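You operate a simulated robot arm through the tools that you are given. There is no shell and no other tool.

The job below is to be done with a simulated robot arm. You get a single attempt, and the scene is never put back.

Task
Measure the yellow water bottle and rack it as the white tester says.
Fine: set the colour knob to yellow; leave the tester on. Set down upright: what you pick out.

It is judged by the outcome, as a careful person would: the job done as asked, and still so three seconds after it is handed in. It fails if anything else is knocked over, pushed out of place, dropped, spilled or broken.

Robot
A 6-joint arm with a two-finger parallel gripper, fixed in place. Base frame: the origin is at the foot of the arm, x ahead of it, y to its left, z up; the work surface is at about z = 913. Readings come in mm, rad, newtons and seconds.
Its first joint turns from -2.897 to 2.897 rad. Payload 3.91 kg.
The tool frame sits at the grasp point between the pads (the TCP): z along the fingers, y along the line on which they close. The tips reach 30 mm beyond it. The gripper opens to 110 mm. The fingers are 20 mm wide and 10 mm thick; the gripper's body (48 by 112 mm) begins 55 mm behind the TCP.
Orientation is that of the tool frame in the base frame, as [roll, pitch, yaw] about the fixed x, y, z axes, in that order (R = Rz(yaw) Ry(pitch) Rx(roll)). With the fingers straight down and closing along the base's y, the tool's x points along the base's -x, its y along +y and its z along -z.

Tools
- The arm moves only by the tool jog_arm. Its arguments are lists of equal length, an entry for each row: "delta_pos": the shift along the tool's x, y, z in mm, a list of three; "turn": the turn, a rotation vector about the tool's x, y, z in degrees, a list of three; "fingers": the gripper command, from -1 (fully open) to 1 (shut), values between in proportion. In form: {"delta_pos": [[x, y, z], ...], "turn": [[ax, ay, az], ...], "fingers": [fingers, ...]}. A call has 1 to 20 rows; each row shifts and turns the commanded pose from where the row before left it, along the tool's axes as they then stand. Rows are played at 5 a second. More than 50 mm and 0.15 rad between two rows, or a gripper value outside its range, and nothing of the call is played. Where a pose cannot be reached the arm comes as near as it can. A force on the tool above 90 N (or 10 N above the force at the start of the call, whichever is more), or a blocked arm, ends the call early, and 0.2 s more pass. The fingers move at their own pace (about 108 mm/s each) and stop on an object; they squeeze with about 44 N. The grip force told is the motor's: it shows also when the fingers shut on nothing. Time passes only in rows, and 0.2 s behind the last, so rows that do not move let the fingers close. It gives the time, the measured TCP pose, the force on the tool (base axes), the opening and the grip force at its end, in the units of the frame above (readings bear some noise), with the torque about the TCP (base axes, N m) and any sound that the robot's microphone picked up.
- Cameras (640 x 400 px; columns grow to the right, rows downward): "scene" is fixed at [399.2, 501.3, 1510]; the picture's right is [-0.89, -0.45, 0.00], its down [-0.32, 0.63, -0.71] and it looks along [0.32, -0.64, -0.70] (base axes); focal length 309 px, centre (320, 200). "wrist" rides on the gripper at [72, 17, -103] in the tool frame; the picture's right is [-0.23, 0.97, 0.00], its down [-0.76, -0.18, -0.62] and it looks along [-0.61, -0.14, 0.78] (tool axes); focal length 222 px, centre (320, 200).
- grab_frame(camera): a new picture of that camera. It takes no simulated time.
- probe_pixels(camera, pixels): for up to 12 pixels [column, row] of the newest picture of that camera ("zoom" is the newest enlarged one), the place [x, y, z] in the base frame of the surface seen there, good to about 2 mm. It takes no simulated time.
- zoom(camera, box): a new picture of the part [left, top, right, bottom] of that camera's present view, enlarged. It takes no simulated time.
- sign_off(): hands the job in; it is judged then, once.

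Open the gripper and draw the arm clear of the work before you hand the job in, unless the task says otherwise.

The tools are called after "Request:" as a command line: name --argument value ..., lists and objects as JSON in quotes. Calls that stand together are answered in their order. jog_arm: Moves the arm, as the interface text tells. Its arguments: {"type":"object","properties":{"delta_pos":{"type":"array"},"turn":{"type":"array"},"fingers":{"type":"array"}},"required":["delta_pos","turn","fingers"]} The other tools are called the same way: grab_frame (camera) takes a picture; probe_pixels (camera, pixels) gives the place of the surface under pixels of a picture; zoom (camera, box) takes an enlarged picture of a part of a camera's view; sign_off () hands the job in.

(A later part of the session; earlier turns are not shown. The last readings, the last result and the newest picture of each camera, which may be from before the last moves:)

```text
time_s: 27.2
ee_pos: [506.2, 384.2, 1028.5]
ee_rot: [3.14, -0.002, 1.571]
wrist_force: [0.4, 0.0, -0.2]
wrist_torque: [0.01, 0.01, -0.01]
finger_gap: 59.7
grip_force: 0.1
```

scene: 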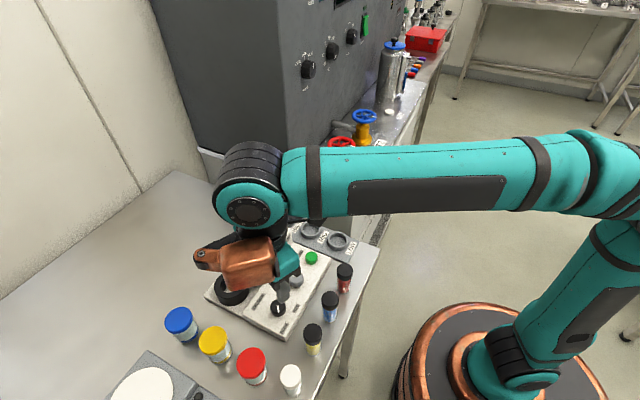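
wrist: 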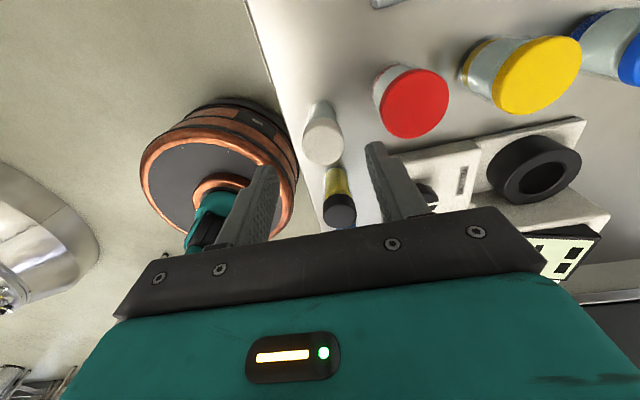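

Average TCP is (507.0,384.5,1027.9). I nudge (+1.5,+1.0) in base x,y, descend 60 mm to TCP z≈968 and close gently.

Request:
jog_arm --delta_pos '[[1, 1.5, 0], [0, 0, 30], [0, 0, 30], [0, 0, 0], [0, 0, 0], [0, 0, 0], [0, 0, 0], [0, 0, 0]]' --turn '[[0, 0, 0], [0, 0, 0], [0, 0, 0], [0, 0, 0], [0, 0, 0], [0, 0, 0], [0, 0, 0], [0, 0, 0]]' --fingers '[-0.09, -0.09, -0.09, 0.2, 0.4, 0.55, 0.7, 0.7]'

Request:
grab_frame --camera "wrist"

```text
time_s: 29.0
ee_pos: [510.0, 387.2, 968.3]
ee_rot: [3.139, 0.002, 1.572]
wrist_force: [-0.4, -0.3, -0.5]
wrist_torque: [0.02, -0.02, 0.01]
finger_gap: 31.8
grip_force: 43.8
```

```text
taken
```

wrist: 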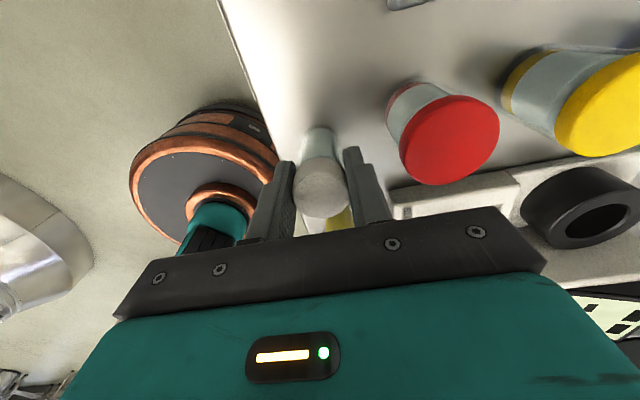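

The blank is held (gap 31.8, 44 N). I lift it 112 mm and carry it above the well at (710.3,289.8).

Request:
jog_arm --delta_pos '[[0, 0, -12], [0, 0, -50], [0, 0, -50], [-19.2, 40.3, 0], [-19.1, 40.3, 0], [-19.1, 40.3, 0], [-19.1, 40.3, 0], [-19.2, 40.3, 0], [0, 0, 0], [0, 0, 0]]' --turn '[[0, 0, 0], [0, 0, 0], [0, 0, 0], [0, 0, 0], [0, 0, 0], [0, 0, 0], [0, 0, 0], [0, 0, 0], [0, 0, 0], [0, 0, 0]]' --fingers '[0.7, 0.7, 0.7, 0.7, 0.7, 0.7, 0.7, 0.7, 0.7, 0.7]'

Request:
grab_frame --camera "scene"

Request:
grab_frame --camera "wrist"

```text
time_s: 31.2
ee_pos: [714.3, 290.3, 1081.0]
ee_rot: [3.141, -0.001, 1.571]
wrist_force: [-0.7, 0.9, 0.5]
wrist_torque: [0.03, 0.03, -0.01]
finger_gap: 31.5
grip_force: 44.1
```

```text
taken
```

scene: 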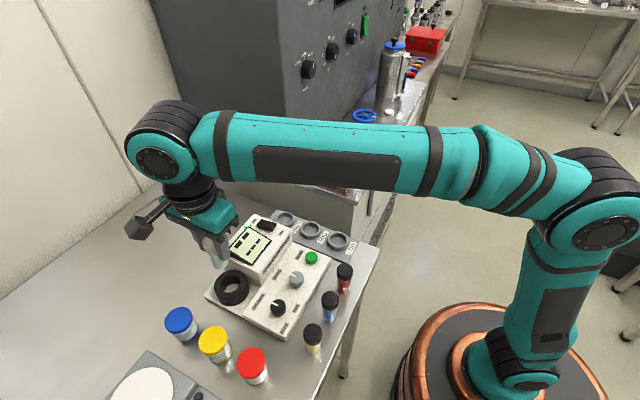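

```text
taken
```

wrist: 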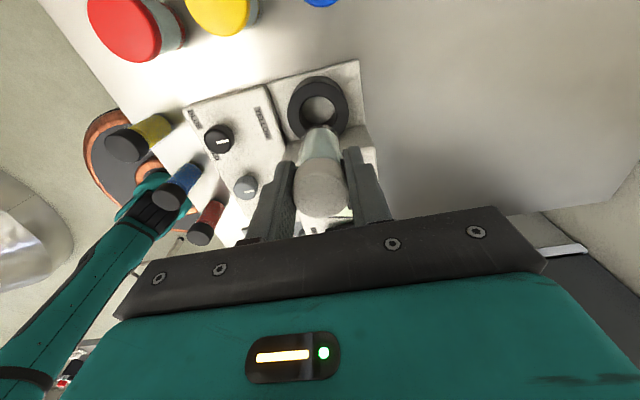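

The blank hangs above the well. I probe the cap top and the ring to check alignment.

Request:
probe_pixels --camera "wrist" --pixels '[[320, 195], [303, 190], [340, 188], [320, 172], [322, 215], [318, 130], [298, 108], [338, 105], [316, 95], [290, 108], [347, 104], [316, 80]]'

Request:
zoom --camera "scene" --box '[180, 180, 280, 310]'

```text
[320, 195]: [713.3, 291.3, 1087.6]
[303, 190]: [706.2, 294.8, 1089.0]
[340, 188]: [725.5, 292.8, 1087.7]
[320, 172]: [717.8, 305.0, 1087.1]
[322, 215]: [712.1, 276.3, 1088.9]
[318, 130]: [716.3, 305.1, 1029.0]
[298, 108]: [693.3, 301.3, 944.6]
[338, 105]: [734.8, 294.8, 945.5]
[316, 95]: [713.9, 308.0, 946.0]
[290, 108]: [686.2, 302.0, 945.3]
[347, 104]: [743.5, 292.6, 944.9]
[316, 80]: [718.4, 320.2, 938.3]
```

```text
3.08 times, centred on (230, 245) of scene
```

zoom: 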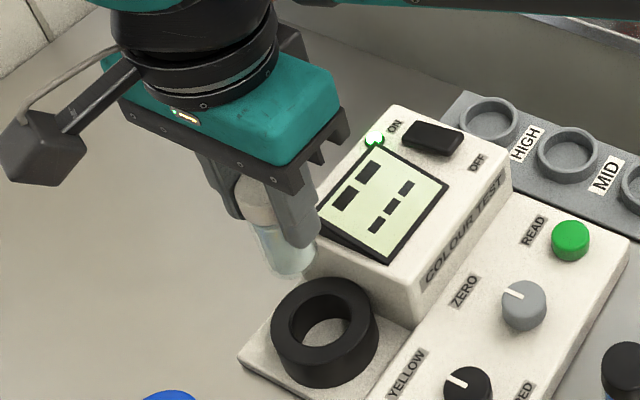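

The vial's centre is ≈(713.5,291) with bottom z≈1013. I zoom on the ring in the wrist view for a second estimate of the well's centre.

Request:
zoom --camera "wrist" --box '[270, 60, 370, 150]'

```text
4.44 times, centred on (320, 105) of wrist
```

zoom: 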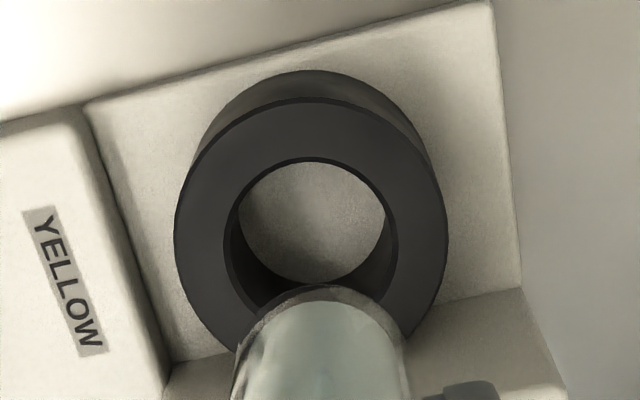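

I probe left/right and top rim points on this zoom.

Request:
probe_pixels --camera "zoom" --pixels '[[179, 240], [443, 240], [219, 242], [401, 242], [310, 106], [310, 156], [320, 220], [230, 140], [380, 140], [200, 320], [425, 310]]'

```text
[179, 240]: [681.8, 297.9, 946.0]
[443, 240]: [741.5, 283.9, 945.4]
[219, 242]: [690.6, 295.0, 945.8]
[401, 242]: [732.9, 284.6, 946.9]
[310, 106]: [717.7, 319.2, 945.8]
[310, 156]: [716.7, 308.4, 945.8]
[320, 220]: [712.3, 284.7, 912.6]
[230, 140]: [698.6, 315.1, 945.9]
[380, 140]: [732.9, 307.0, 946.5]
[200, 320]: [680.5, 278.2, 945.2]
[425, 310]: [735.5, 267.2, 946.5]
```

The ring's centre is ≈(711,289.4), so the vial is about 2 mm off; clearance is ~6 mm. I shift (−2,−1.3) and descend 92 mm, then check.

Request:
jog_arm --delta_pos '[[-1.3, -2, 0], [0, 0, 35], [0, 0, 27], [0, 0, 20], [0, 0, 10], [0, 0, 0]]' --turn '[[0, 0, 0], [0, 0, 0], [0, 0, 0], [0, 0, 0], [0, 0, 0], [0, 0, 0]]' --fingers '[0.7, 0.7, 0.7, 0.7, 0.7, 0.7]'

Request:
zoom --camera "scene" --box '[180, 180, 300, 320]'

```text
time_s: 32.6
ee_pos: [708.9, 289.0, 991.1]
ee_rot: [3.141, -0.001, 1.571]
wrist_force: [-0.2, 0.4, 0.1]
wrist_torque: [-0.01, 0.02, 0.04]
finger_gap: 31.7
grip_force: 44.1
```

```text
2.86 times, centred on (240, 250) of scene
```

zoom: 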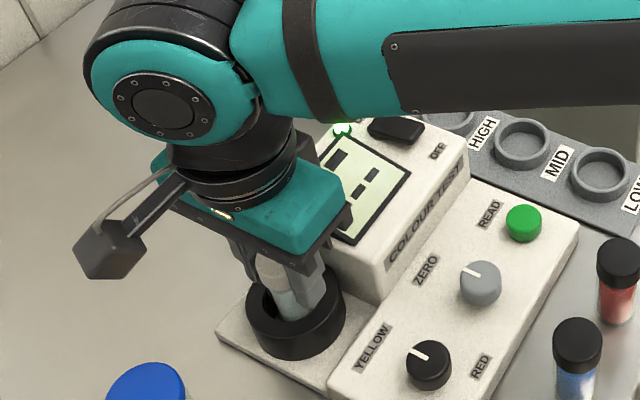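

The vial is inside the ring without contact. I lower the last few millimetres in 1–2 mm steps.

Request:
jog_arm --delta_pos '[[0, 0, 4], [0, 0, 2], [0, 0, 1], [0, 0, 0]]' --turn '[[0, 0, 0], [0, 0, 0], [0, 0, 0], [0, 0, 0]]' --fingers '[0.7, 0.7, 0.7, 0.7]'

```text
time_s: 33.6
ee_pos: [710.1, 289.5, 982.4]
ee_rot: [3.14, -0.002, 1.57]
wrist_force: [-0.9, -0.9, 0.3]
wrist_torque: [0.01, -0.01, 0.02]
finger_gap: 31.6
grip_force: 44.3
```

Request:
jog_arm --delta_pos '[[0, 0, 1], [0, 0, 0.5], [0, 0, 0]]' --turn '[[0, 0, 0], [0, 0, 0], [0, 0, 0]]' --fingers '[0.7, 0.7, 0.7]'

```text
time_s: 34.4
ee_pos: [710.0, 289.5, 980.7]
ee_rot: [3.141, -0.002, 1.57]
wrist_force: [-0.3, -0.6, -0.2]
wrist_torque: [0.0, -0.04, 0.07]
finger_gap: 31.5
grip_force: 44.0
```

There is still no contact force. I lower another 1 mm and check.

Request:
jog_arm --delta_pos '[[0, 0, 0.7], [0, 0, 0.5], [0, 0, 0]]' --turn '[[0, 0, 0], [0, 0, 0], [0, 0, 0]]' --fingers '[0.7, 0.7, 0.7]'

Request:
zoom --camera "scene" --box '[200, 220, 290, 310]'

```text
time_s: 35.2
ee_pos: [709.6, 290.2, 979.8]
ee_rot: [3.14, -0.003, 1.571]
wrist_force: [0.3, -0.4, 1.8]
wrist_torque: [-0.02, 0.03, -0.02]
finger_gap: 31.7
grip_force: 44.2
```

```text
4.44 times, centred on (245, 265) of scene
```

zoom: 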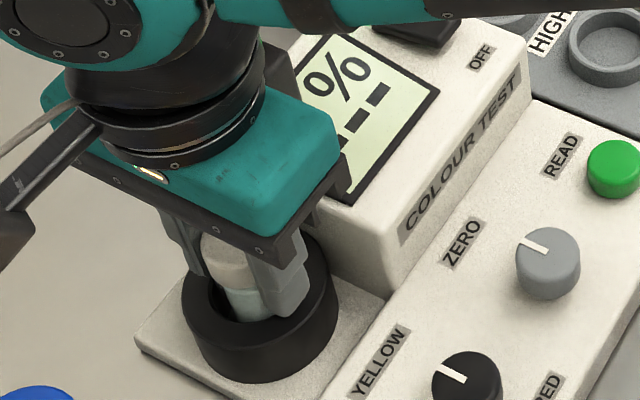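

The vial is seated (contact 1.8 N) and the display now shows a "%" figure. I open gently, rise, and read the display.

Request:
jog_arm --delta_pos '[[0, 0, 0], [0, 0, 0], [0, 0, 0], [0, 0, -30], [0, 0, -40], [0, 0, -30], [0, 0, 0]]' --turn '[[0, 0, 0], [0, 0, 0], [0, 0, 0], [0, 0, 0], [0, 0, 0], [0, 0, 0], [0, 0, 0]]' --fingers '[0.35, 0.2, 0.1, 0.0, -0.09, -0.09, -0.09]'

Request:
zoom --camera "scene" --box '[200, 200, 290, 310]'

Request:
grab_frame --camera "wrist"

```text
time_s: 36.8
ee_pos: [709.1, 290.8, 1083.9]
ee_rot: [-3.141, -0.003, 1.571]
wrist_force: [0.9, -0.1, -0.1]
wrist_torque: [0.0, 0.01, 0.0]
finger_gap: 60.2
grip_force: 0.1
```

```text
3.64 times, centred on (245, 255) of scene
```

zoom: 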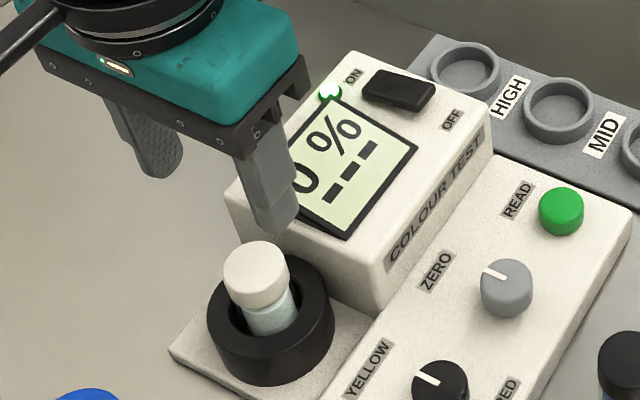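

```text
taken
```

wrist: 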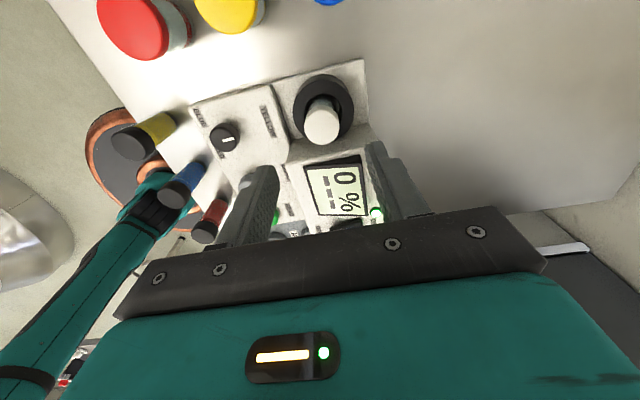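

The blank stands in the well; the display shows a percentage. I zoom the wrist view on the display at (337,190).

Request:
zoom --camera "wrist" --box '[290, 150, 390, 230]'

```text
5.00 times, centred on (340, 190) of wrist
```

zoom: 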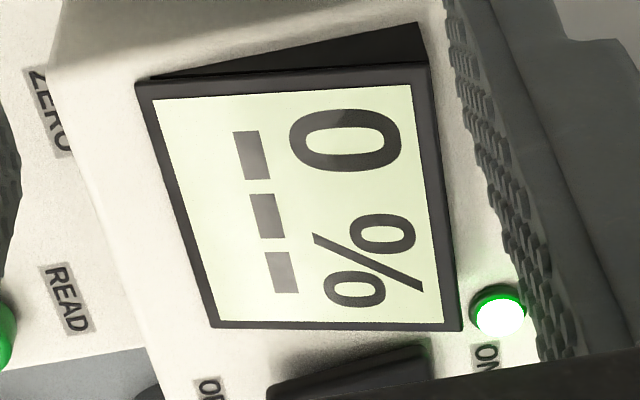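

The display reads "0 %" with the blank in place and "---" below, so the zero looks right. To verify, I'll press READ with the blank; I close the fingers and move above the green button (593.5,154.5).

Request:
jog_arm --delta_pos '[[-34, -29.1, 0], [-34, -29.1, 0], [-34, -29.1, 0], [-33.8, -29.2, 0], [0, 0, 40], [0, 0, 40], [0, 0, 0], [0, 0, 0]]' --turn '[[0, 0, 0], [0, 0, 0], [0, 0, 0], [0, 0, 0], [0, 0, 0], [0, 0, 0], [0, 0, 0], [0, 0, 0]]' --fingers '[1, 1, 1, 1, 1, 1, 1, 1]'

Request:
zoom --camera "scene" --box '[200, 180, 360, 310]'

Request:
grab_frame --camera "wrist"

```text
time_s: 38.6
ee_pos: [592.5, 154.1, 1002.8]
ee_rot: [3.141, -0.004, 1.571]
wrist_force: [-0.2, -0.4, -0.6]
wrist_torque: [0.0, 0.01, -0.01]
finger_gap: 0.1
grip_force: 37.7
```

```text
3.08 times, centred on (280, 245) of scene
```

zoom: 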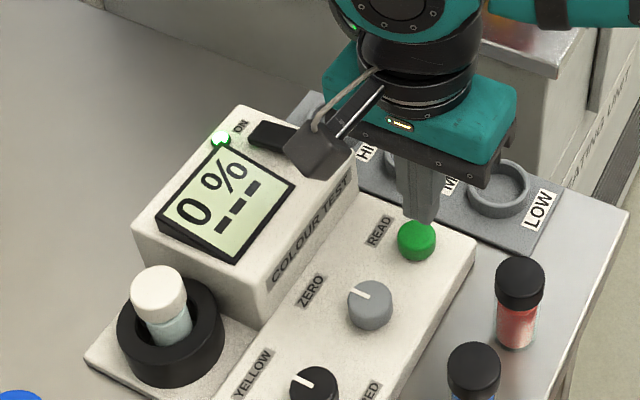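

```text
taken
```

wrist: 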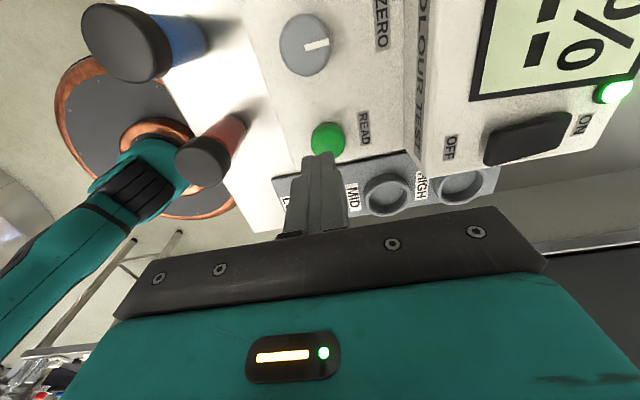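

The tip is over the READ button with 30 mm to go. I descend and press in small steps.

Request:
jog_arm --delta_pos '[[0.4, 1, 20], [0, 0, 8], [0, 0, 1.5], [0, 0, 1.5], [0, 0, 1], [0, 0, 0]]' --turn '[[0, 0, 0], [0, 0, 0], [0, 0, 0], [0, 0, 0], [0, 0, 0], [0, 0, 0]]' --fingers '[1, 1, 1, 1, 1, 1]'

Request:
zoom --camera "scene" --box '[200, 180, 360, 310]'

```text
time_s: 40.0
ee_pos: [595.1, 154.8, 969.7]
ee_rot: [3.139, -0.002, 1.571]
wrist_force: [-0.5, -0.9, 1.5]
wrist_torque: [-0.05, -0.02, 0.01]
finger_gap: 0.0
grip_force: 37.8
```

```text
3.08 times, centred on (280, 245) of scene
```

zoom: 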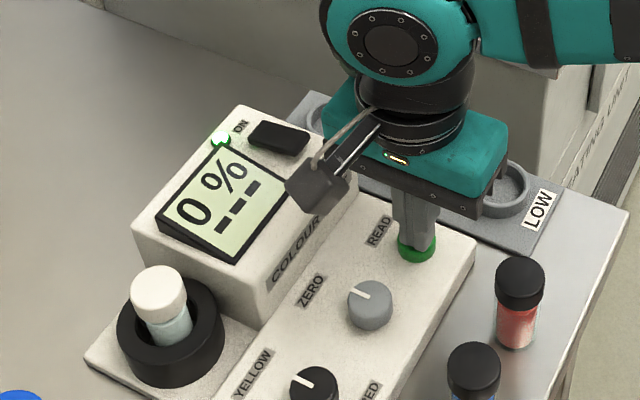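

Light contact (1.5 N) and no change yet. I press further in 1 mm steps.

Request:
jog_arm --delta_pos '[[0, 0, 1], [0, 0, 1], [0, 0, 1], [0, 0, 0]]' --turn '[[0, 0, 0], [0, 0, 0], [0, 0, 0], [0, 0, 0]]' --fingers '[1, 1, 1, 1]'

Request:
zoom --camera "scene" --box '[200, 180, 360, 310]'

```text
time_s: 41.0
ee_pos: [593.8, 155.4, 964.7]
ee_rot: [3.14, -0.001, 1.572]
wrist_force: [1.3, 2.3, 5.7]
wrist_torque: [0.06, -0.07, 0.0]
finger_gap: 0.0
grip_force: 38.0
heard: click
```

```text
3.08 times, centred on (280, 245) of scene
```

zoom: 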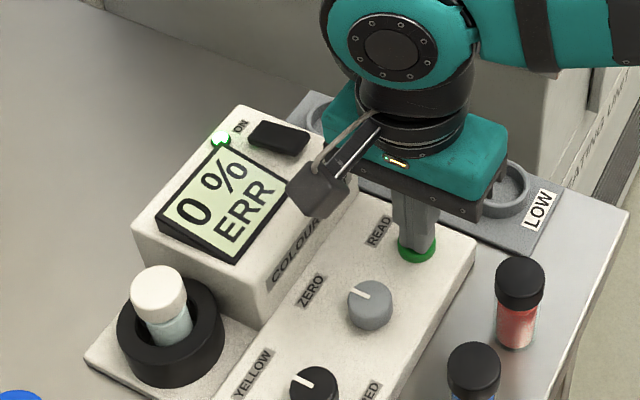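

READ clicked and the display shows "0 % ERR". I release the button and watch the display.

Request:
jog_arm --delta_pos '[[0, 0, -10], [0, 0, -30], [0, 0, -40], [0, 0, 0], [0, 0, 0]]' --turn '[[0, 0, 0], [0, 0, 0], [0, 0, 0], [0, 0, 0], [0, 0, 0]]' --fingers '[1, 1, 1, 1, 1]'

Request:
zoom --camera "scene" --box '[200, 180, 360, 310]'

```text
time_s: 42.2
ee_pos: [593.5, 155.2, 1042.9]
ee_rot: [-3.14, 0.001, 1.573]
wrist_force: [-0.5, -0.1, 1.2]
wrist_torque: [0.02, 0.0, -0.01]
finger_gap: 0.0
grip_force: 37.5
```

```text
3.08 times, centred on (280, 245) of scene
```

zoom: 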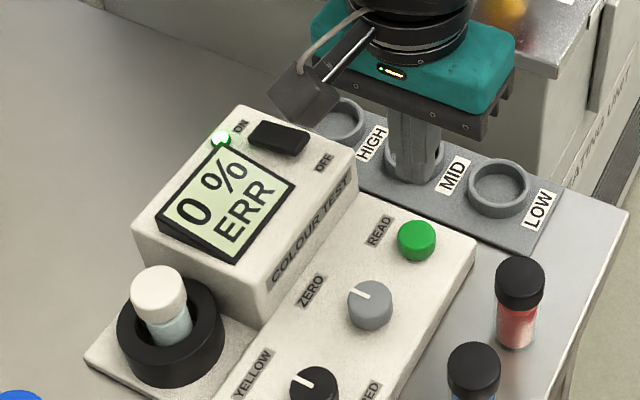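

The result holds as "0 % ERR", sensible for a blank with no colour, and its zero reads 0 %. I go back to the well to take out the blank: rise, open to 60 mm and return above it.

Request:
jog_arm --delta_pos '[[0, 0, -35], [33.9, 28.9, 0], [33.9, 28.9, 0], [33.8, 28.9, 0], [33.8, 28.8, 0], [0, 0, 40], [0, 0, 30], [0, 0, 0]]' --turn '[[0, 0, 0], [0, 0, 0], [0, 0, 0], [0, 0, 0], [0, 0, 0], [0, 0, 0], [0, 0, 0], [0, 0, 0]]' --fingers '[-0.09, -0.09, -0.09, -0.09, -0.09, -0.09, -0.09, -0.09]'

Request:
grab_frame --camera "wrist"

Request:
zoom --camera "scene" --box '[180, 200, 300, 320]'

```text
time_s: 44.0
ee_pos: [711.1, 291.7, 1011.0]
ee_rot: [3.14, -0.002, 1.573]
wrist_force: [0.2, 0.2, -0.7]
wrist_torque: [0.03, -0.01, -0.01]
finger_gap: 59.9
grip_force: 0.1
```

```text
taken
```

wrist: 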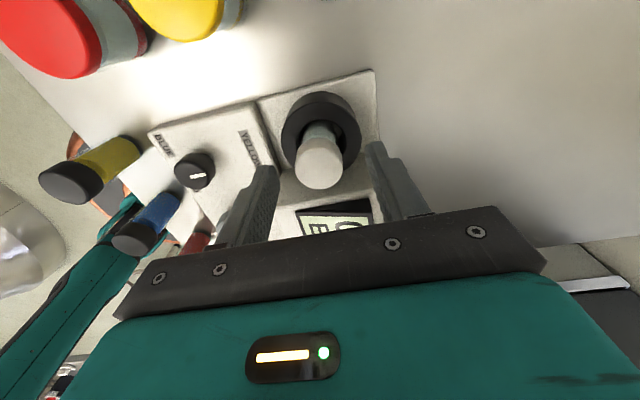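

```text
3.33 times, centred on (240, 260) of scene
```

zoom: 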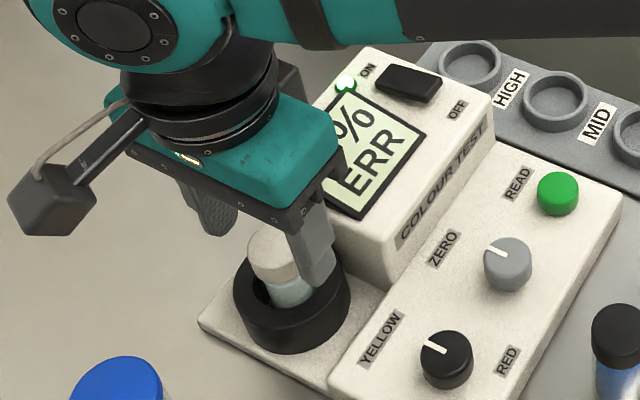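

The fingers straddle the blank as before. I descend 29.5 mm (tips stay above the ring) and close on it.

Request:
jog_arm --delta_pos '[[0, 0, 20], [0, 0, 9.5], [0, 0, 0], [0, 0, 0], [0, 0, 0], [0, 0, 0]]' --turn '[[0, 0, 0], [0, 0, 0], [0, 0, 0], [0, 0, 0], [0, 0, 0], [0, 0, 0]]' --fingers '[-0.09, -0.09, 0.3, 0.5, 0.7, 0.7]'

```text
time_s: 45.4
ee_pos: [711.1, 289.6, 981.2]
ee_rot: [3.14, -0.001, 1.571]
wrist_force: [-0.5, 0.1, -0.4]
wrist_torque: [0.03, -0.01, -0.01]
finger_gap: 31.6
grip_force: 43.8
```

The blank is gripped in the well (44 N). I lift it 100 mm and carry it back to its original place at (508.7,385.5).

Request:
jog_arm --delta_pos '[[0, 0, -20], [0, 0, -40], [0, 0, -40], [19.4, -39.9, 0], [19.4, -39.9, 0], [19.4, -39.9, 0], [19.4, -39.9, 0], [19.4, -39.9, 0], [0, 0, 0], [0, 0, 0]]' --turn '[[0, 0, 0], [0, 0, 0], [0, 0, 0], [0, 0, 0], [0, 0, 0], [0, 0, 0], [0, 0, 0], [0, 0, 0], [0, 0, 0], [0, 0, 0]]' --fingers '[0.7, 0.7, 0.7, 0.7, 0.7, 0.7, 0.7, 0.7, 0.7, 0.7]'

Request:
grab_frame --camera "scene"

Request:
grab_frame --camera "wrist"

```text
time_s: 47.6
ee_pos: [509.8, 389.8, 1081.0]
ee_rot: [-3.14, 0.0, 1.571]
wrist_force: [-0.9, 0.2, -0.7]
wrist_torque: [0.02, -0.02, -0.03]
finger_gap: 31.7
grip_force: 43.8
```

```text
taken
```

scene: 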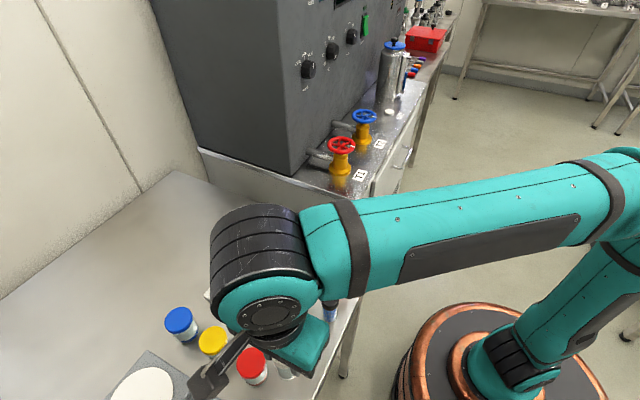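

```text
taken
```

wrist: 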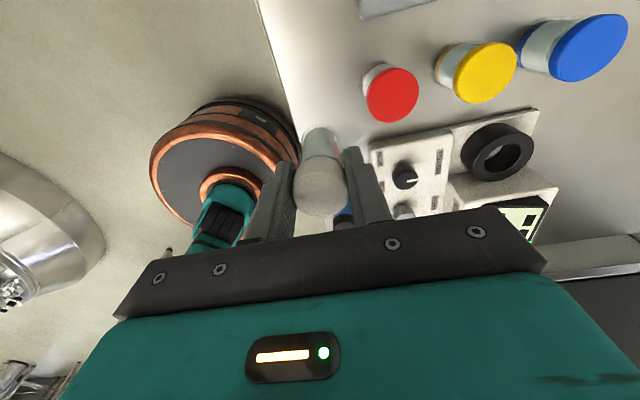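

The blank is over its original spot. I probe its cap for the position before lowering.

Request:
probe_pixels --camera "wrist" --pixels '[[320, 195], [320, 173], [321, 214], [300, 190], [342, 186]]'

Request:
jog_arm --delta_pos '[[0, 0, 0]]' --turn '[[0, 0, 0]]' --fingers '[0.7]'

```text
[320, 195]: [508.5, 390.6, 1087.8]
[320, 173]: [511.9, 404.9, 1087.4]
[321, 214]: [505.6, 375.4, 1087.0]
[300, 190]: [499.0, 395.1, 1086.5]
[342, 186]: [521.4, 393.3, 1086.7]
```

```text
time_s: 48.0
ee_pos: [509.9, 391.4, 1080.6]
ee_rot: [-3.141, 0.001, 1.572]
wrist_force: [-0.1, -0.2, -0.9]
wrist_torque: [-0.01, -0.03, 0.03]
finger_gap: 31.7
grip_force: 43.8
```

The vial is at ≈(509,390.3), 5 mm beyond its original y of 385.5. I correct by −4.8 mm in y, then lower 108 mm.

Request:
jog_arm --delta_pos '[[-4.8, -0.3, 0], [0, 0, 40], [0, 0, 40], [0, 0, 20], [0, 0, 8], [0, 0, 0]]' --turn '[[0, 0, 0], [0, 0, 0], [0, 0, 0], [0, 0, 0], [0, 0, 0], [0, 0, 0]]' --fingers '[0.7, 0.7, 0.7, 0.7, 0.7, 0.7]'

Request:
jog_arm --delta_pos '[[0, 0, 1], [0, 0, 0.7], [0, 0, 0]]' --turn '[[0, 0, 0], [0, 0, 0], [0, 0, 0]]' --fingers '[0.7, 0.7, 0.7]'

```text
time_s: 49.4
ee_pos: [509.8, 385.7, 973.4]
ee_rot: [3.14, 0.001, 1.571]
wrist_force: [-0.5, -0.4, -0.6]
wrist_torque: [-0.03, 0.02, 0.01]
finger_gap: 31.9
grip_force: 43.8
```

```text
time_s: 50.2
ee_pos: [509.9, 383.9, 971.4]
ee_rot: [3.14, -0.001, 1.572]
wrist_force: [0.2, -0.8, 0.3]
wrist_torque: [0.0, 0.0, -0.01]
finger_gap: 31.8
grip_force: 43.3
```

z≈971 with no contact yet. I lower a little more until the table is felt.

Request:
jog_arm --delta_pos '[[0, 0, 1], [0, 0, 0.7], [0, 0, 0]]' --turn '[[0, 0, 0], [0, 0, 0], [0, 0, 0]]' --fingers '[0.7, 0.7, 0.7]'

```text
time_s: 51.0
ee_pos: [510.1, 383.5, 968.8]
ee_rot: [3.139, -0.002, 1.571]
wrist_force: [0.5, 0.7, -0.5]
wrist_torque: [-0.02, -0.03, -0.01]
finger_gap: 31.4
grip_force: 44.1
```

Request:
jog_arm --delta_pos '[[0, 0, 0.6], [0, 0, 0.6], [0, 0, 0]]' --turn '[[0, 0, 0], [0, 0, 0], [0, 0, 0]]' --fingers '[0.7, 0.7, 0.7]'

Request:
zoom --camera "scene" --box '[230, 320, 350, 400]'

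```text
time_s: 51.8
ee_pos: [508.6, 383.3, 969.2]
ee_rot: [3.139, -0.002, 1.572]
wrist_force: [-1.2, -0.7, 14.6]
wrist_torque: [-0.11, 0.16, 0.02]
finger_gap: 31.6
grip_force: 44.1
```

```text
5.00 times, centred on (290, 360) of scene
```

zoom: 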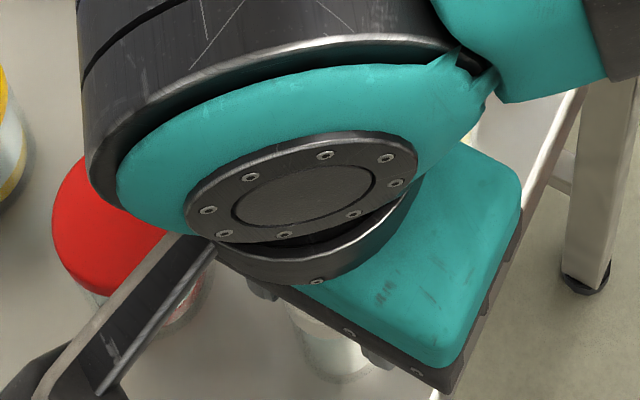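

The blank touches the table (14.6 N). I ease up 0.6 mm, open gently and rise straight up.

Request:
jog_arm --delta_pos '[[0, 0, -0.6], [0, 0, 0], [0, 0, 0], [0, 0, 0], [0, 0, -30], [0, 0, -40], [0, 0, 0]]' --turn '[[0, 0, 0], [0, 0, 0], [0, 0, 0], [0, 0, 0], [0, 0, 0], [0, 0, 0], [0, 0, 0]]' --fingers '[0.7, 0.35, 0.1, -0.09, -0.09, -0.09, -0.09]'

Request:
grab_frame --camera "wrist"

```text
time_s: 53.4
ee_pos: [509.3, 383.1, 1040.7]
ee_rot: [3.139, -0.002, 1.571]
wrist_force: [-0.3, -0.1, 0.2]
wrist_torque: [-0.02, -0.01, 0.02]
finger_gap: 59.9
grip_force: 0.0
```

```text
taken
```

wrist: 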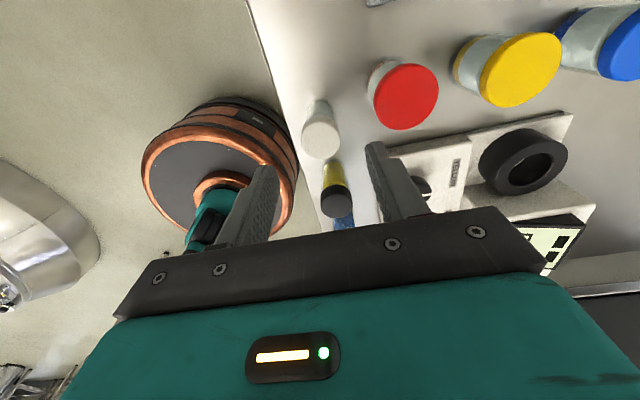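

The blank stands upright at wrist (320,138). I move −72 mm in y to above the yellow vial at (507.5,312), keeping height, and check.

Request:
jog_arm --delta_pos '[[0, 0, -15], [-36, -0.5, 0], [-36, -0.5, 0], [0, 0, 0], [0, 0, 0]]' --turn '[[0, 0, 0], [0, 0, 0], [0, 0, 0], [0, 0, 0], [0, 0, 0]]' --fingers '[-0.09, -0.09, -0.09, -0.09, -0.09]'

Request:
grab_frame --camera "wrist"

Request:
zoom --camera "wrist" --box '[270, 60, 390, 190]'

```text
time_s: 54.6
ee_pos: [507.7, 308.0, 1053.7]
ee_rot: [3.14, -0.001, 1.571]
wrist_force: [0.4, 0.2, -0.4]
wrist_torque: [0.0, 0.02, 0.0]
finger_gap: 60.1
grip_force: 0.0
```

```text
taken
```

wrist: 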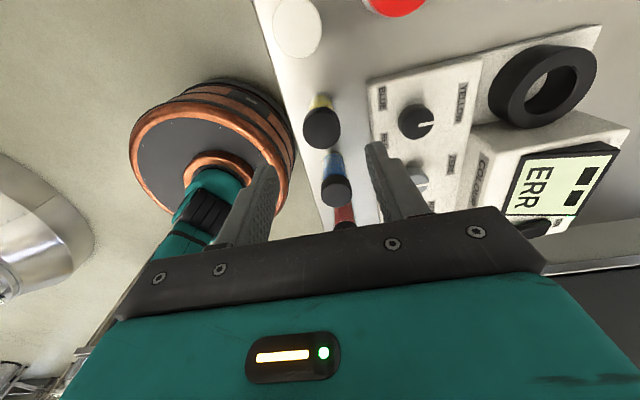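

```text
3.08 times, centred on (330, 125) of wrist
```

zoom: 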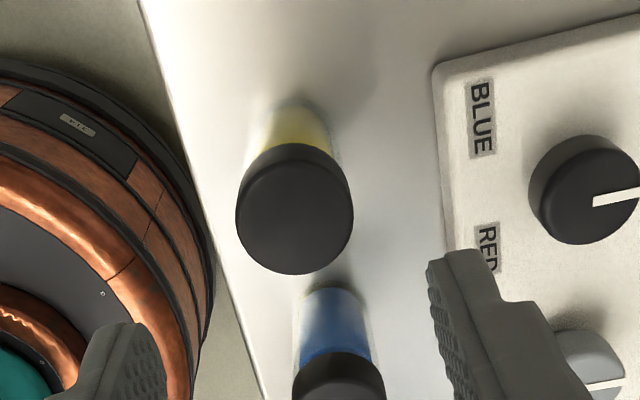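

I probe the yellow vial's cap rim in this zoom (centre ≈(294,215)).

Request:
probe_pixels --camera "zoom" --pixels '[[294, 215], [240, 218], [349, 210], [294, 270], [294, 162]]'

Request:
jog_arm --delta_pos '[[0, 0, 0]]' --turn '[[0, 0, 0]]' --fingers '[-0.09]'

Request:
jog_arm --delta_pos '[[0, 0, 0]]' --turn '[[0, 0, 0]]' --fingers '[-0.09]'

```text
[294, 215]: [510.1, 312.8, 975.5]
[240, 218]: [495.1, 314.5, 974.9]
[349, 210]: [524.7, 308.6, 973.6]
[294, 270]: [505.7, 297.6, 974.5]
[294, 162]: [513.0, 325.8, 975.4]
```

```text
time_s: 55.0
ee_pos: [507.4, 307.8, 1054.4]
ee_rot: [3.141, -0.003, 1.57]
wrist_force: [0.2, 0.3, -0.2]
wrist_torque: [-0.01, 0.02, 0.01]
finger_gap: 60.0
grip_force: 0.1
```

```text
time_s: 55.4
ee_pos: [508.1, 307.9, 1052.8]
ee_rot: [3.141, -0.001, 1.569]
wrist_force: [-0.7, 0.3, -0.7]
wrist_torque: [-0.01, -0.03, -0.01]
finger_gap: 59.9
grip_force: 0.1
```

The vial's centre is (509.6,311.7) and the TCP is at (507.7,307.9,1053.6). I shift (+1.9,+3.8) and descend 85 mm, then close.

Request:
jog_arm --delta_pos '[[3.8, 1.7, 0], [0, 0, 40], [0, 0, 35], [0, 0, 10], [0, 0, 0], [0, 0, 0], [0, 0, 0], [0, 0, 0], [0, 0, 0]]' --turn '[[0, 0, 0], [0, 0, 0], [0, 0, 0], [0, 0, 0], [0, 0, 0], [0, 0, 0], [0, 0, 0], [0, 0, 0], [0, 0, 0]]' --fingers '[-0.09, -0.09, -0.09, -0.09, 0.2, 0.4, 0.55, 0.7, 0.7]'

Request:
grab_frame --camera "wrist"

```text
time_s: 57.4
ee_pos: [510.7, 315.1, 968.2]
ee_rot: [3.14, -0.002, 1.572]
wrist_force: [0.3, 0.6, 0.0]
wrist_torque: [0.01, 0.0, 0.02]
finger_gap: 31.5
grip_force: 43.7
```

```text
taken
```

wrist: 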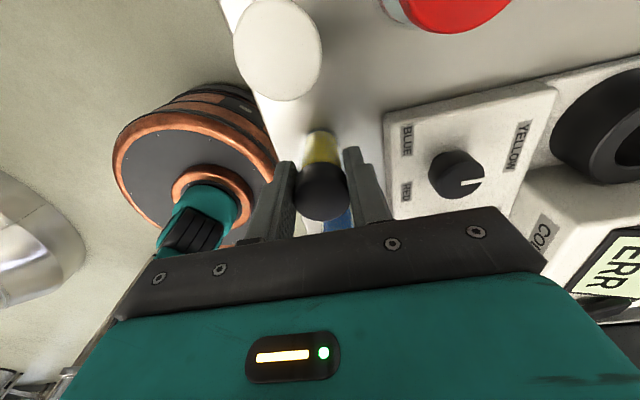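

The yellow vial is held. I lift it 112 mm and carry it above the well at (711,289.4).

Request:
jog_arm --delta_pos '[[0, 0, -12], [0, 0, -50], [0, 0, -50], [-4.5, 40.3, 0], [-4.5, 40.3, 0], [-4.4, 40.3, 0], [-4.5, 40.3, 0], [-4.4, 40.2, 0], [0, 0, 0], [0, 0, 0]]' --turn '[[0, 0, 0], [0, 0, 0], [0, 0, 0], [0, 0, 0], [0, 0, 0], [0, 0, 0], [0, 0, 0], [0, 0, 0], [0, 0, 0], [0, 0, 0]]' --fingers '[0.7, 0.7, 0.7, 0.7, 0.7, 0.7, 0.7, 0.7, 0.7, 0.7]'

Request:
grab_frame --camera "wrist"

Request:
grab_frame --camera "scene"

```text
time_s: 59.6
ee_pos: [713.4, 294.3, 1079.3]
ee_rot: [-3.141, -0.001, 1.571]
wrist_force: [0.6, -0.1, -1.1]
wrist_torque: [-0.01, -0.02, 0.03]
finger_gap: 31.4
grip_force: 44.1
```

```text
taken
```

wrist: 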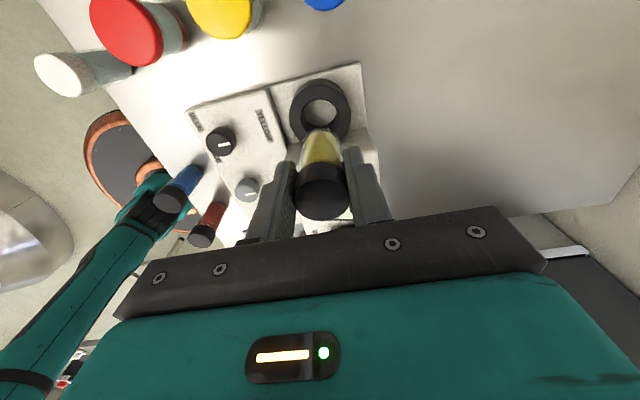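

```text
taken
```

scene: 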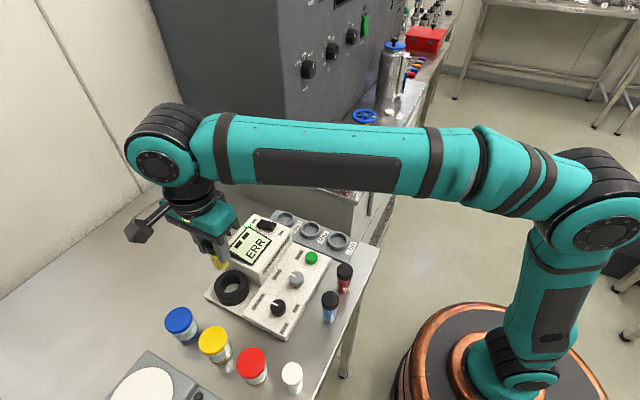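

I check the held vial's cap position by probing around (322,190).

Request:
zoom --camera "wrist" --box '[270, 130, 380, 230]'

Request:
probe_pixels --camera "wrist" --pixels '[[322, 195], [321, 175], [322, 216], [302, 190], [343, 188], [303, 195], [341, 195]]'

```text
4.00 times, centred on (325, 180) of wrist
```

zoom: 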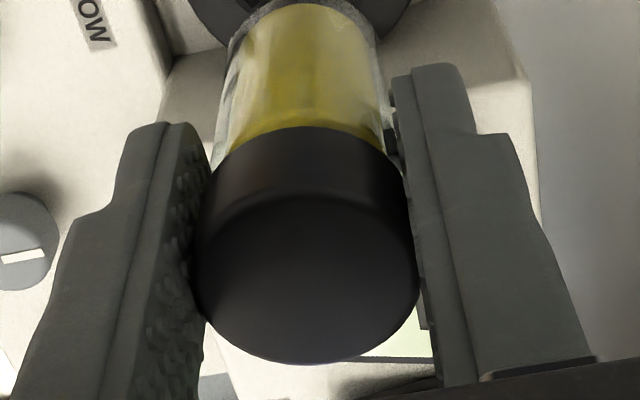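

```text
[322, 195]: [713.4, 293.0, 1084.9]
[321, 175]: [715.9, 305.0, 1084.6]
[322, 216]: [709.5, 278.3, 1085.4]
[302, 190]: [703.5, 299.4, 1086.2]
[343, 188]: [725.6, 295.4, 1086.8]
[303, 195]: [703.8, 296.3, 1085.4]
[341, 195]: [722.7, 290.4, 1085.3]
```

The vial's centre is ≈(712.6,290), so I shift (−1.5,−0.6) and lower it 91 mm into the well.

Request:
jog_arm --delta_pos '[[-0.6, -1.5, 0], [0, 0, 35], [0, 0, 27], [0, 0, 19], [0, 0, 10], [0, 0, 0]]' --turn '[[0, 0, 0], [0, 0, 0], [0, 0, 0], [0, 0, 0], [0, 0, 0], [0, 0, 0]]' --fingers '[0.7, 0.7, 0.7, 0.7, 0.7, 0.7]'

Request:
zoom --camera "scene" --box '[180, 180, 300, 320]'

```text
time_s: 61.0
ee_pos: [709.4, 291.4, 988.0]
ee_rot: [-3.141, 0.0, 1.57]
wrist_force: [-0.6, 0.6, -0.7]
wrist_torque: [-0.01, -0.01, -0.01]
finger_gap: 31.8
grip_force: 44.0
```

```text
2.86 times, centred on (240, 250) of scene
```

zoom: 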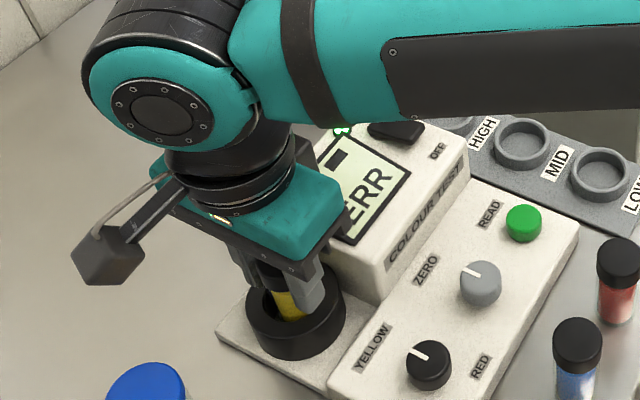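

The vial is inside the ring without contact. I lower the rest in small steps.

Request:
jog_arm --delta_pos '[[0, 0, 4], [0, 0, 2], [0, 0, 0.7], [0, 0, 0]]' --turn '[[0, 0, 0], [0, 0, 0], [0, 0, 0], [0, 0, 0]]' --fingers '[0.7, 0.7, 0.7, 0.7]'

Request:
jog_arm --delta_pos '[[0, 0, 0.6], [0, 0, 0]]' --turn '[[0, 0, 0], [0, 0, 0]]' --fingers '[0.7, 0.7]'

```text
time_s: 62.0
ee_pos: [710.2, 292.0, 983.0]
ee_rot: [-3.14, -0.004, 1.571]
wrist_force: [1.0, -0.5, -0.8]
wrist_torque: [-0.02, 0.01, 0.0]
finger_gap: 31.7
grip_force: 44.1
```

```text
time_s: 62.6
ee_pos: [710.6, 291.4, 982.2]
ee_rot: [-3.141, -0.001, 1.57]
wrist_force: [-0.1, 0.2, -1.4]
wrist_torque: [0.01, -0.01, -0.01]
finger_gap: 31.9
grip_force: 44.0
```

Request:
jog_arm --delta_pos '[[0, 0, 0.8], [0, 0, 0.5], [0, 0, 0]]' --turn '[[0, 0, 0], [0, 0, 0], [0, 0, 0]]' --fingers '[0.7, 0.7, 0.7]'

Request:
zoom --camera "scene" --box '[200, 220, 290, 310]'

```text
time_s: 63.4
ee_pos: [710.9, 291.7, 981.2]
ee_rot: [-3.141, 0.001, 1.569]
wrist_force: [0.2, -0.8, -0.6]
wrist_torque: [-0.03, 0.05, 0.05]
finger_gap: 31.8
grip_force: 44.1
```

```text
4.44 times, centred on (245, 265) of scene
```

zoom: 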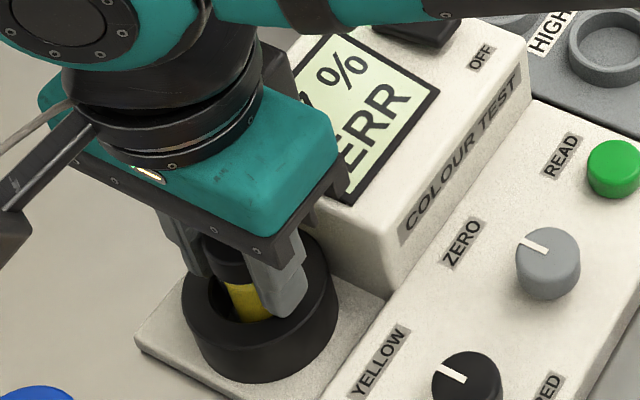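

The display already shows a % value. I go down another ~1 mm to feel the floor before releasing.

Request:
jog_arm --delta_pos '[[0, 0, 0.6], [0, 0, 0.5], [0, 0, 0]]' --turn '[[0, 0, 0], [0, 0, 0], [0, 0, 0]]' --fingers '[0.7, 0.7, 0.7]'

```text
time_s: 64.2
ee_pos: [709.7, 291.9, 979.6]
ee_rot: [-3.141, -0.001, 1.571]
wrist_force: [0.2, 0.6, -0.8]
wrist_torque: [0.0, -0.03, 0.03]
finger_gap: 31.8
grip_force: 44.5
```

No contact yet at z≈979.6. One more 0.6 mm step, then I release.

Request:
jog_arm --delta_pos '[[0, 0, 0.6], [0, 0, 0]]' --turn '[[0, 0, 0], [0, 0, 0]]' --fingers '[0.7, 0.7]'

```text
time_s: 64.8
ee_pos: [711.3, 291.7, 979.4]
ee_rot: [-3.141, -0.001, 1.571]
wrist_force: [-0.2, -0.4, -0.1]
wrist_torque: [0.01, 0.01, 0.01]
finger_gap: 31.9
grip_force: 43.8
```

One more half-millimetre, then open and rise 100 mm.

Request:
jog_arm --delta_pos '[[0, 0, 0.5], [0, 0, 0], [0, 0, 0], [0, 0, 0], [0, 0, 0], [0, 0, -30], [0, 0, -40], [0, 0, -30], [0, 0, 0]]' --turn '[[0, 0, 0], [0, 0, 0], [0, 0, 0], [0, 0, 0], [0, 0, 0], [0, 0, 0], [0, 0, 0], [0, 0, 0], [0, 0, 0]]' --fingers '[0.7, 0.7, 0.35, 0.2, 0.1, 0.0, -0.09, -0.09, -0.09]'

Request:
grab_frame --camera "wrist"

Request:
zoom --camera "wrist" --box '[290, 150, 390, 230]'

Request:
zoom --camera "scene" --box '[200, 200, 290, 310]'

```text
time_s: 66.8
ee_pos: [710.0, 289.5, 1077.0]
ee_rot: [-3.14, 0.0, 1.571]
wrist_force: [1.0, 0.9, 0.4]
wrist_torque: [0.0, 0.03, -0.02]
finger_gap: 59.9
grip_force: 0.1
```

```text
taken
```

wrist: 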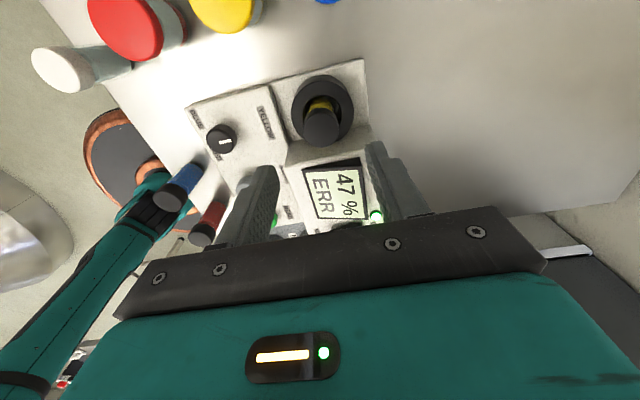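

```text
5.00 times, centred on (340, 190) of wrist
```

zoom: 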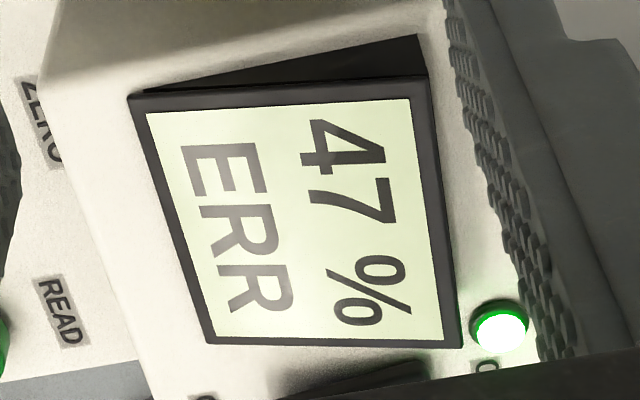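

```text
3.64 times, centred on (245, 255) of scene
```

zoom: 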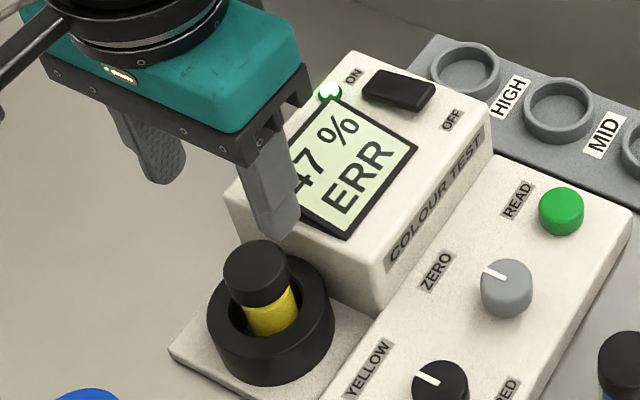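

The live value is 47 %, while "ERR" still holds from the blank. I close the fingers and go above READ again.

Request:
jog_arm --delta_pos '[[0, 0, -8], [-34, -29.1, 0], [-34, -29.1, 0], [-34, -29.1, 0], [-33.2, -29.2, 0], [0, 0, 40], [0, 0, 42], [0, 0, 0], [0, 0, 0]]' --turn '[[0, 0, 0], [0, 0, 0], [0, 0, 0], [0, 0, 0], [0, 0, 0], [0, 0, 0], [0, 0, 0], [0, 0, 0], [0, 0, 0]]' --fingers '[0.5, 1, 1, 1, 1, 1, 1, 1, 1]'

Request:
zoom --camera "scene" --box '[200, 180, 360, 310]'

Request:
grab_frame --camera "wrist"

```text
time_s: 68.8
ee_pos: [594.9, 159.8, 1006.7]
ee_rot: [3.14, -0.003, 1.57]
wrist_force: [0.2, 0.2, 0.2]
wrist_torque: [0.0, -0.02, 0.02]
finger_gap: 0.1
grip_force: 37.7
```

```text
3.08 times, centred on (280, 245) of scene
```

zoom: 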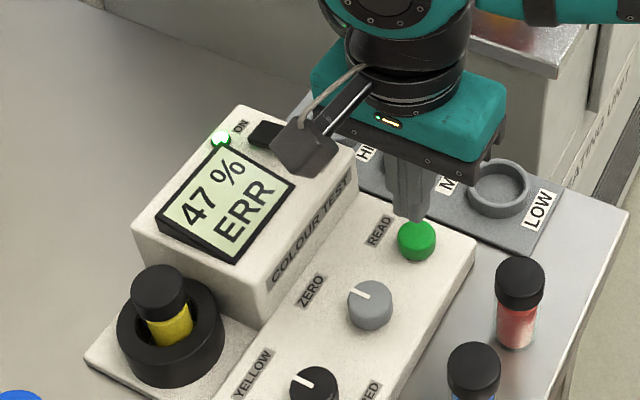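

```text
taken
```

wrist: 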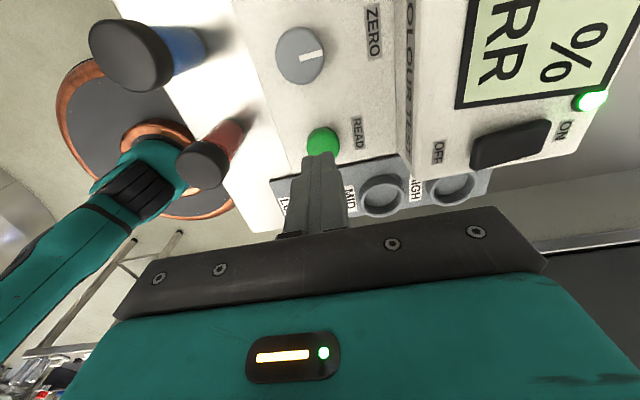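

The tip is at y≈159.8, about 4 mm past the button's centre, so I correct that, then descend 34 mm and press in small steps.

Request:
jog_arm --delta_pos '[[-4, -0.8, 0], [0, 0, 25], [0, 0, 9], [0, 0, 1.5], [0, 0, 1.5], [0, 0, 1.5], [0, 0, 0]]' --turn '[[0, 0, 0], [0, 0, 0], [0, 0, 0], [0, 0, 0], [0, 0, 0], [0, 0, 0], [0, 0, 0]]' --fingers '[1, 1, 1, 1, 1, 1, 1]'

Request:
jog_arm --delta_pos '[[0, 0, 1], [0, 0, 1], [0, 0, 0]]' --turn '[[0, 0, 0], [0, 0, 0], [0, 0, 0]]' --fingers '[1, 1, 1]'

Request:
zoom --camera "scene" --box '[200, 180, 360, 310]'

```text
time_s: 70.4
ee_pos: [593.4, 152.5, 966.6]
ee_rot: [3.14, 0.0, 1.57]
wrist_force: [-0.9, 1.7, 1.5]
wrist_torque: [0.05, -0.02, 0.02]
finger_gap: 0.0
grip_force: 37.9
heard: click
```

```text
time_s: 71.2
ee_pos: [593.2, 151.9, 964.5]
ee_rot: [3.139, -0.001, 1.57]
wrist_force: [7.0, 1.8, 13.6]
wrist_torque: [0.06, -0.21, 0.02]
finger_gap: 0.0
grip_force: 38.1
```

```text
3.08 times, centred on (280, 245) of scene
```

zoom: 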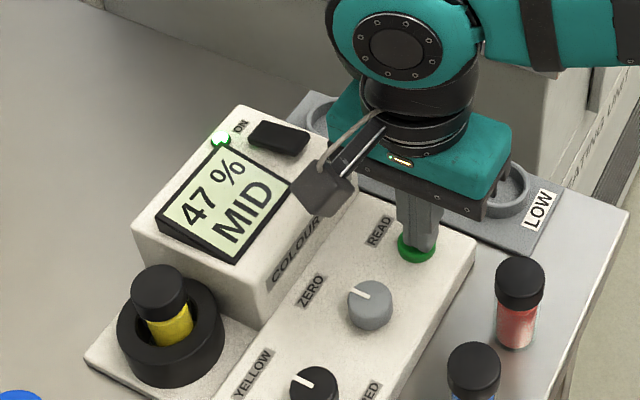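

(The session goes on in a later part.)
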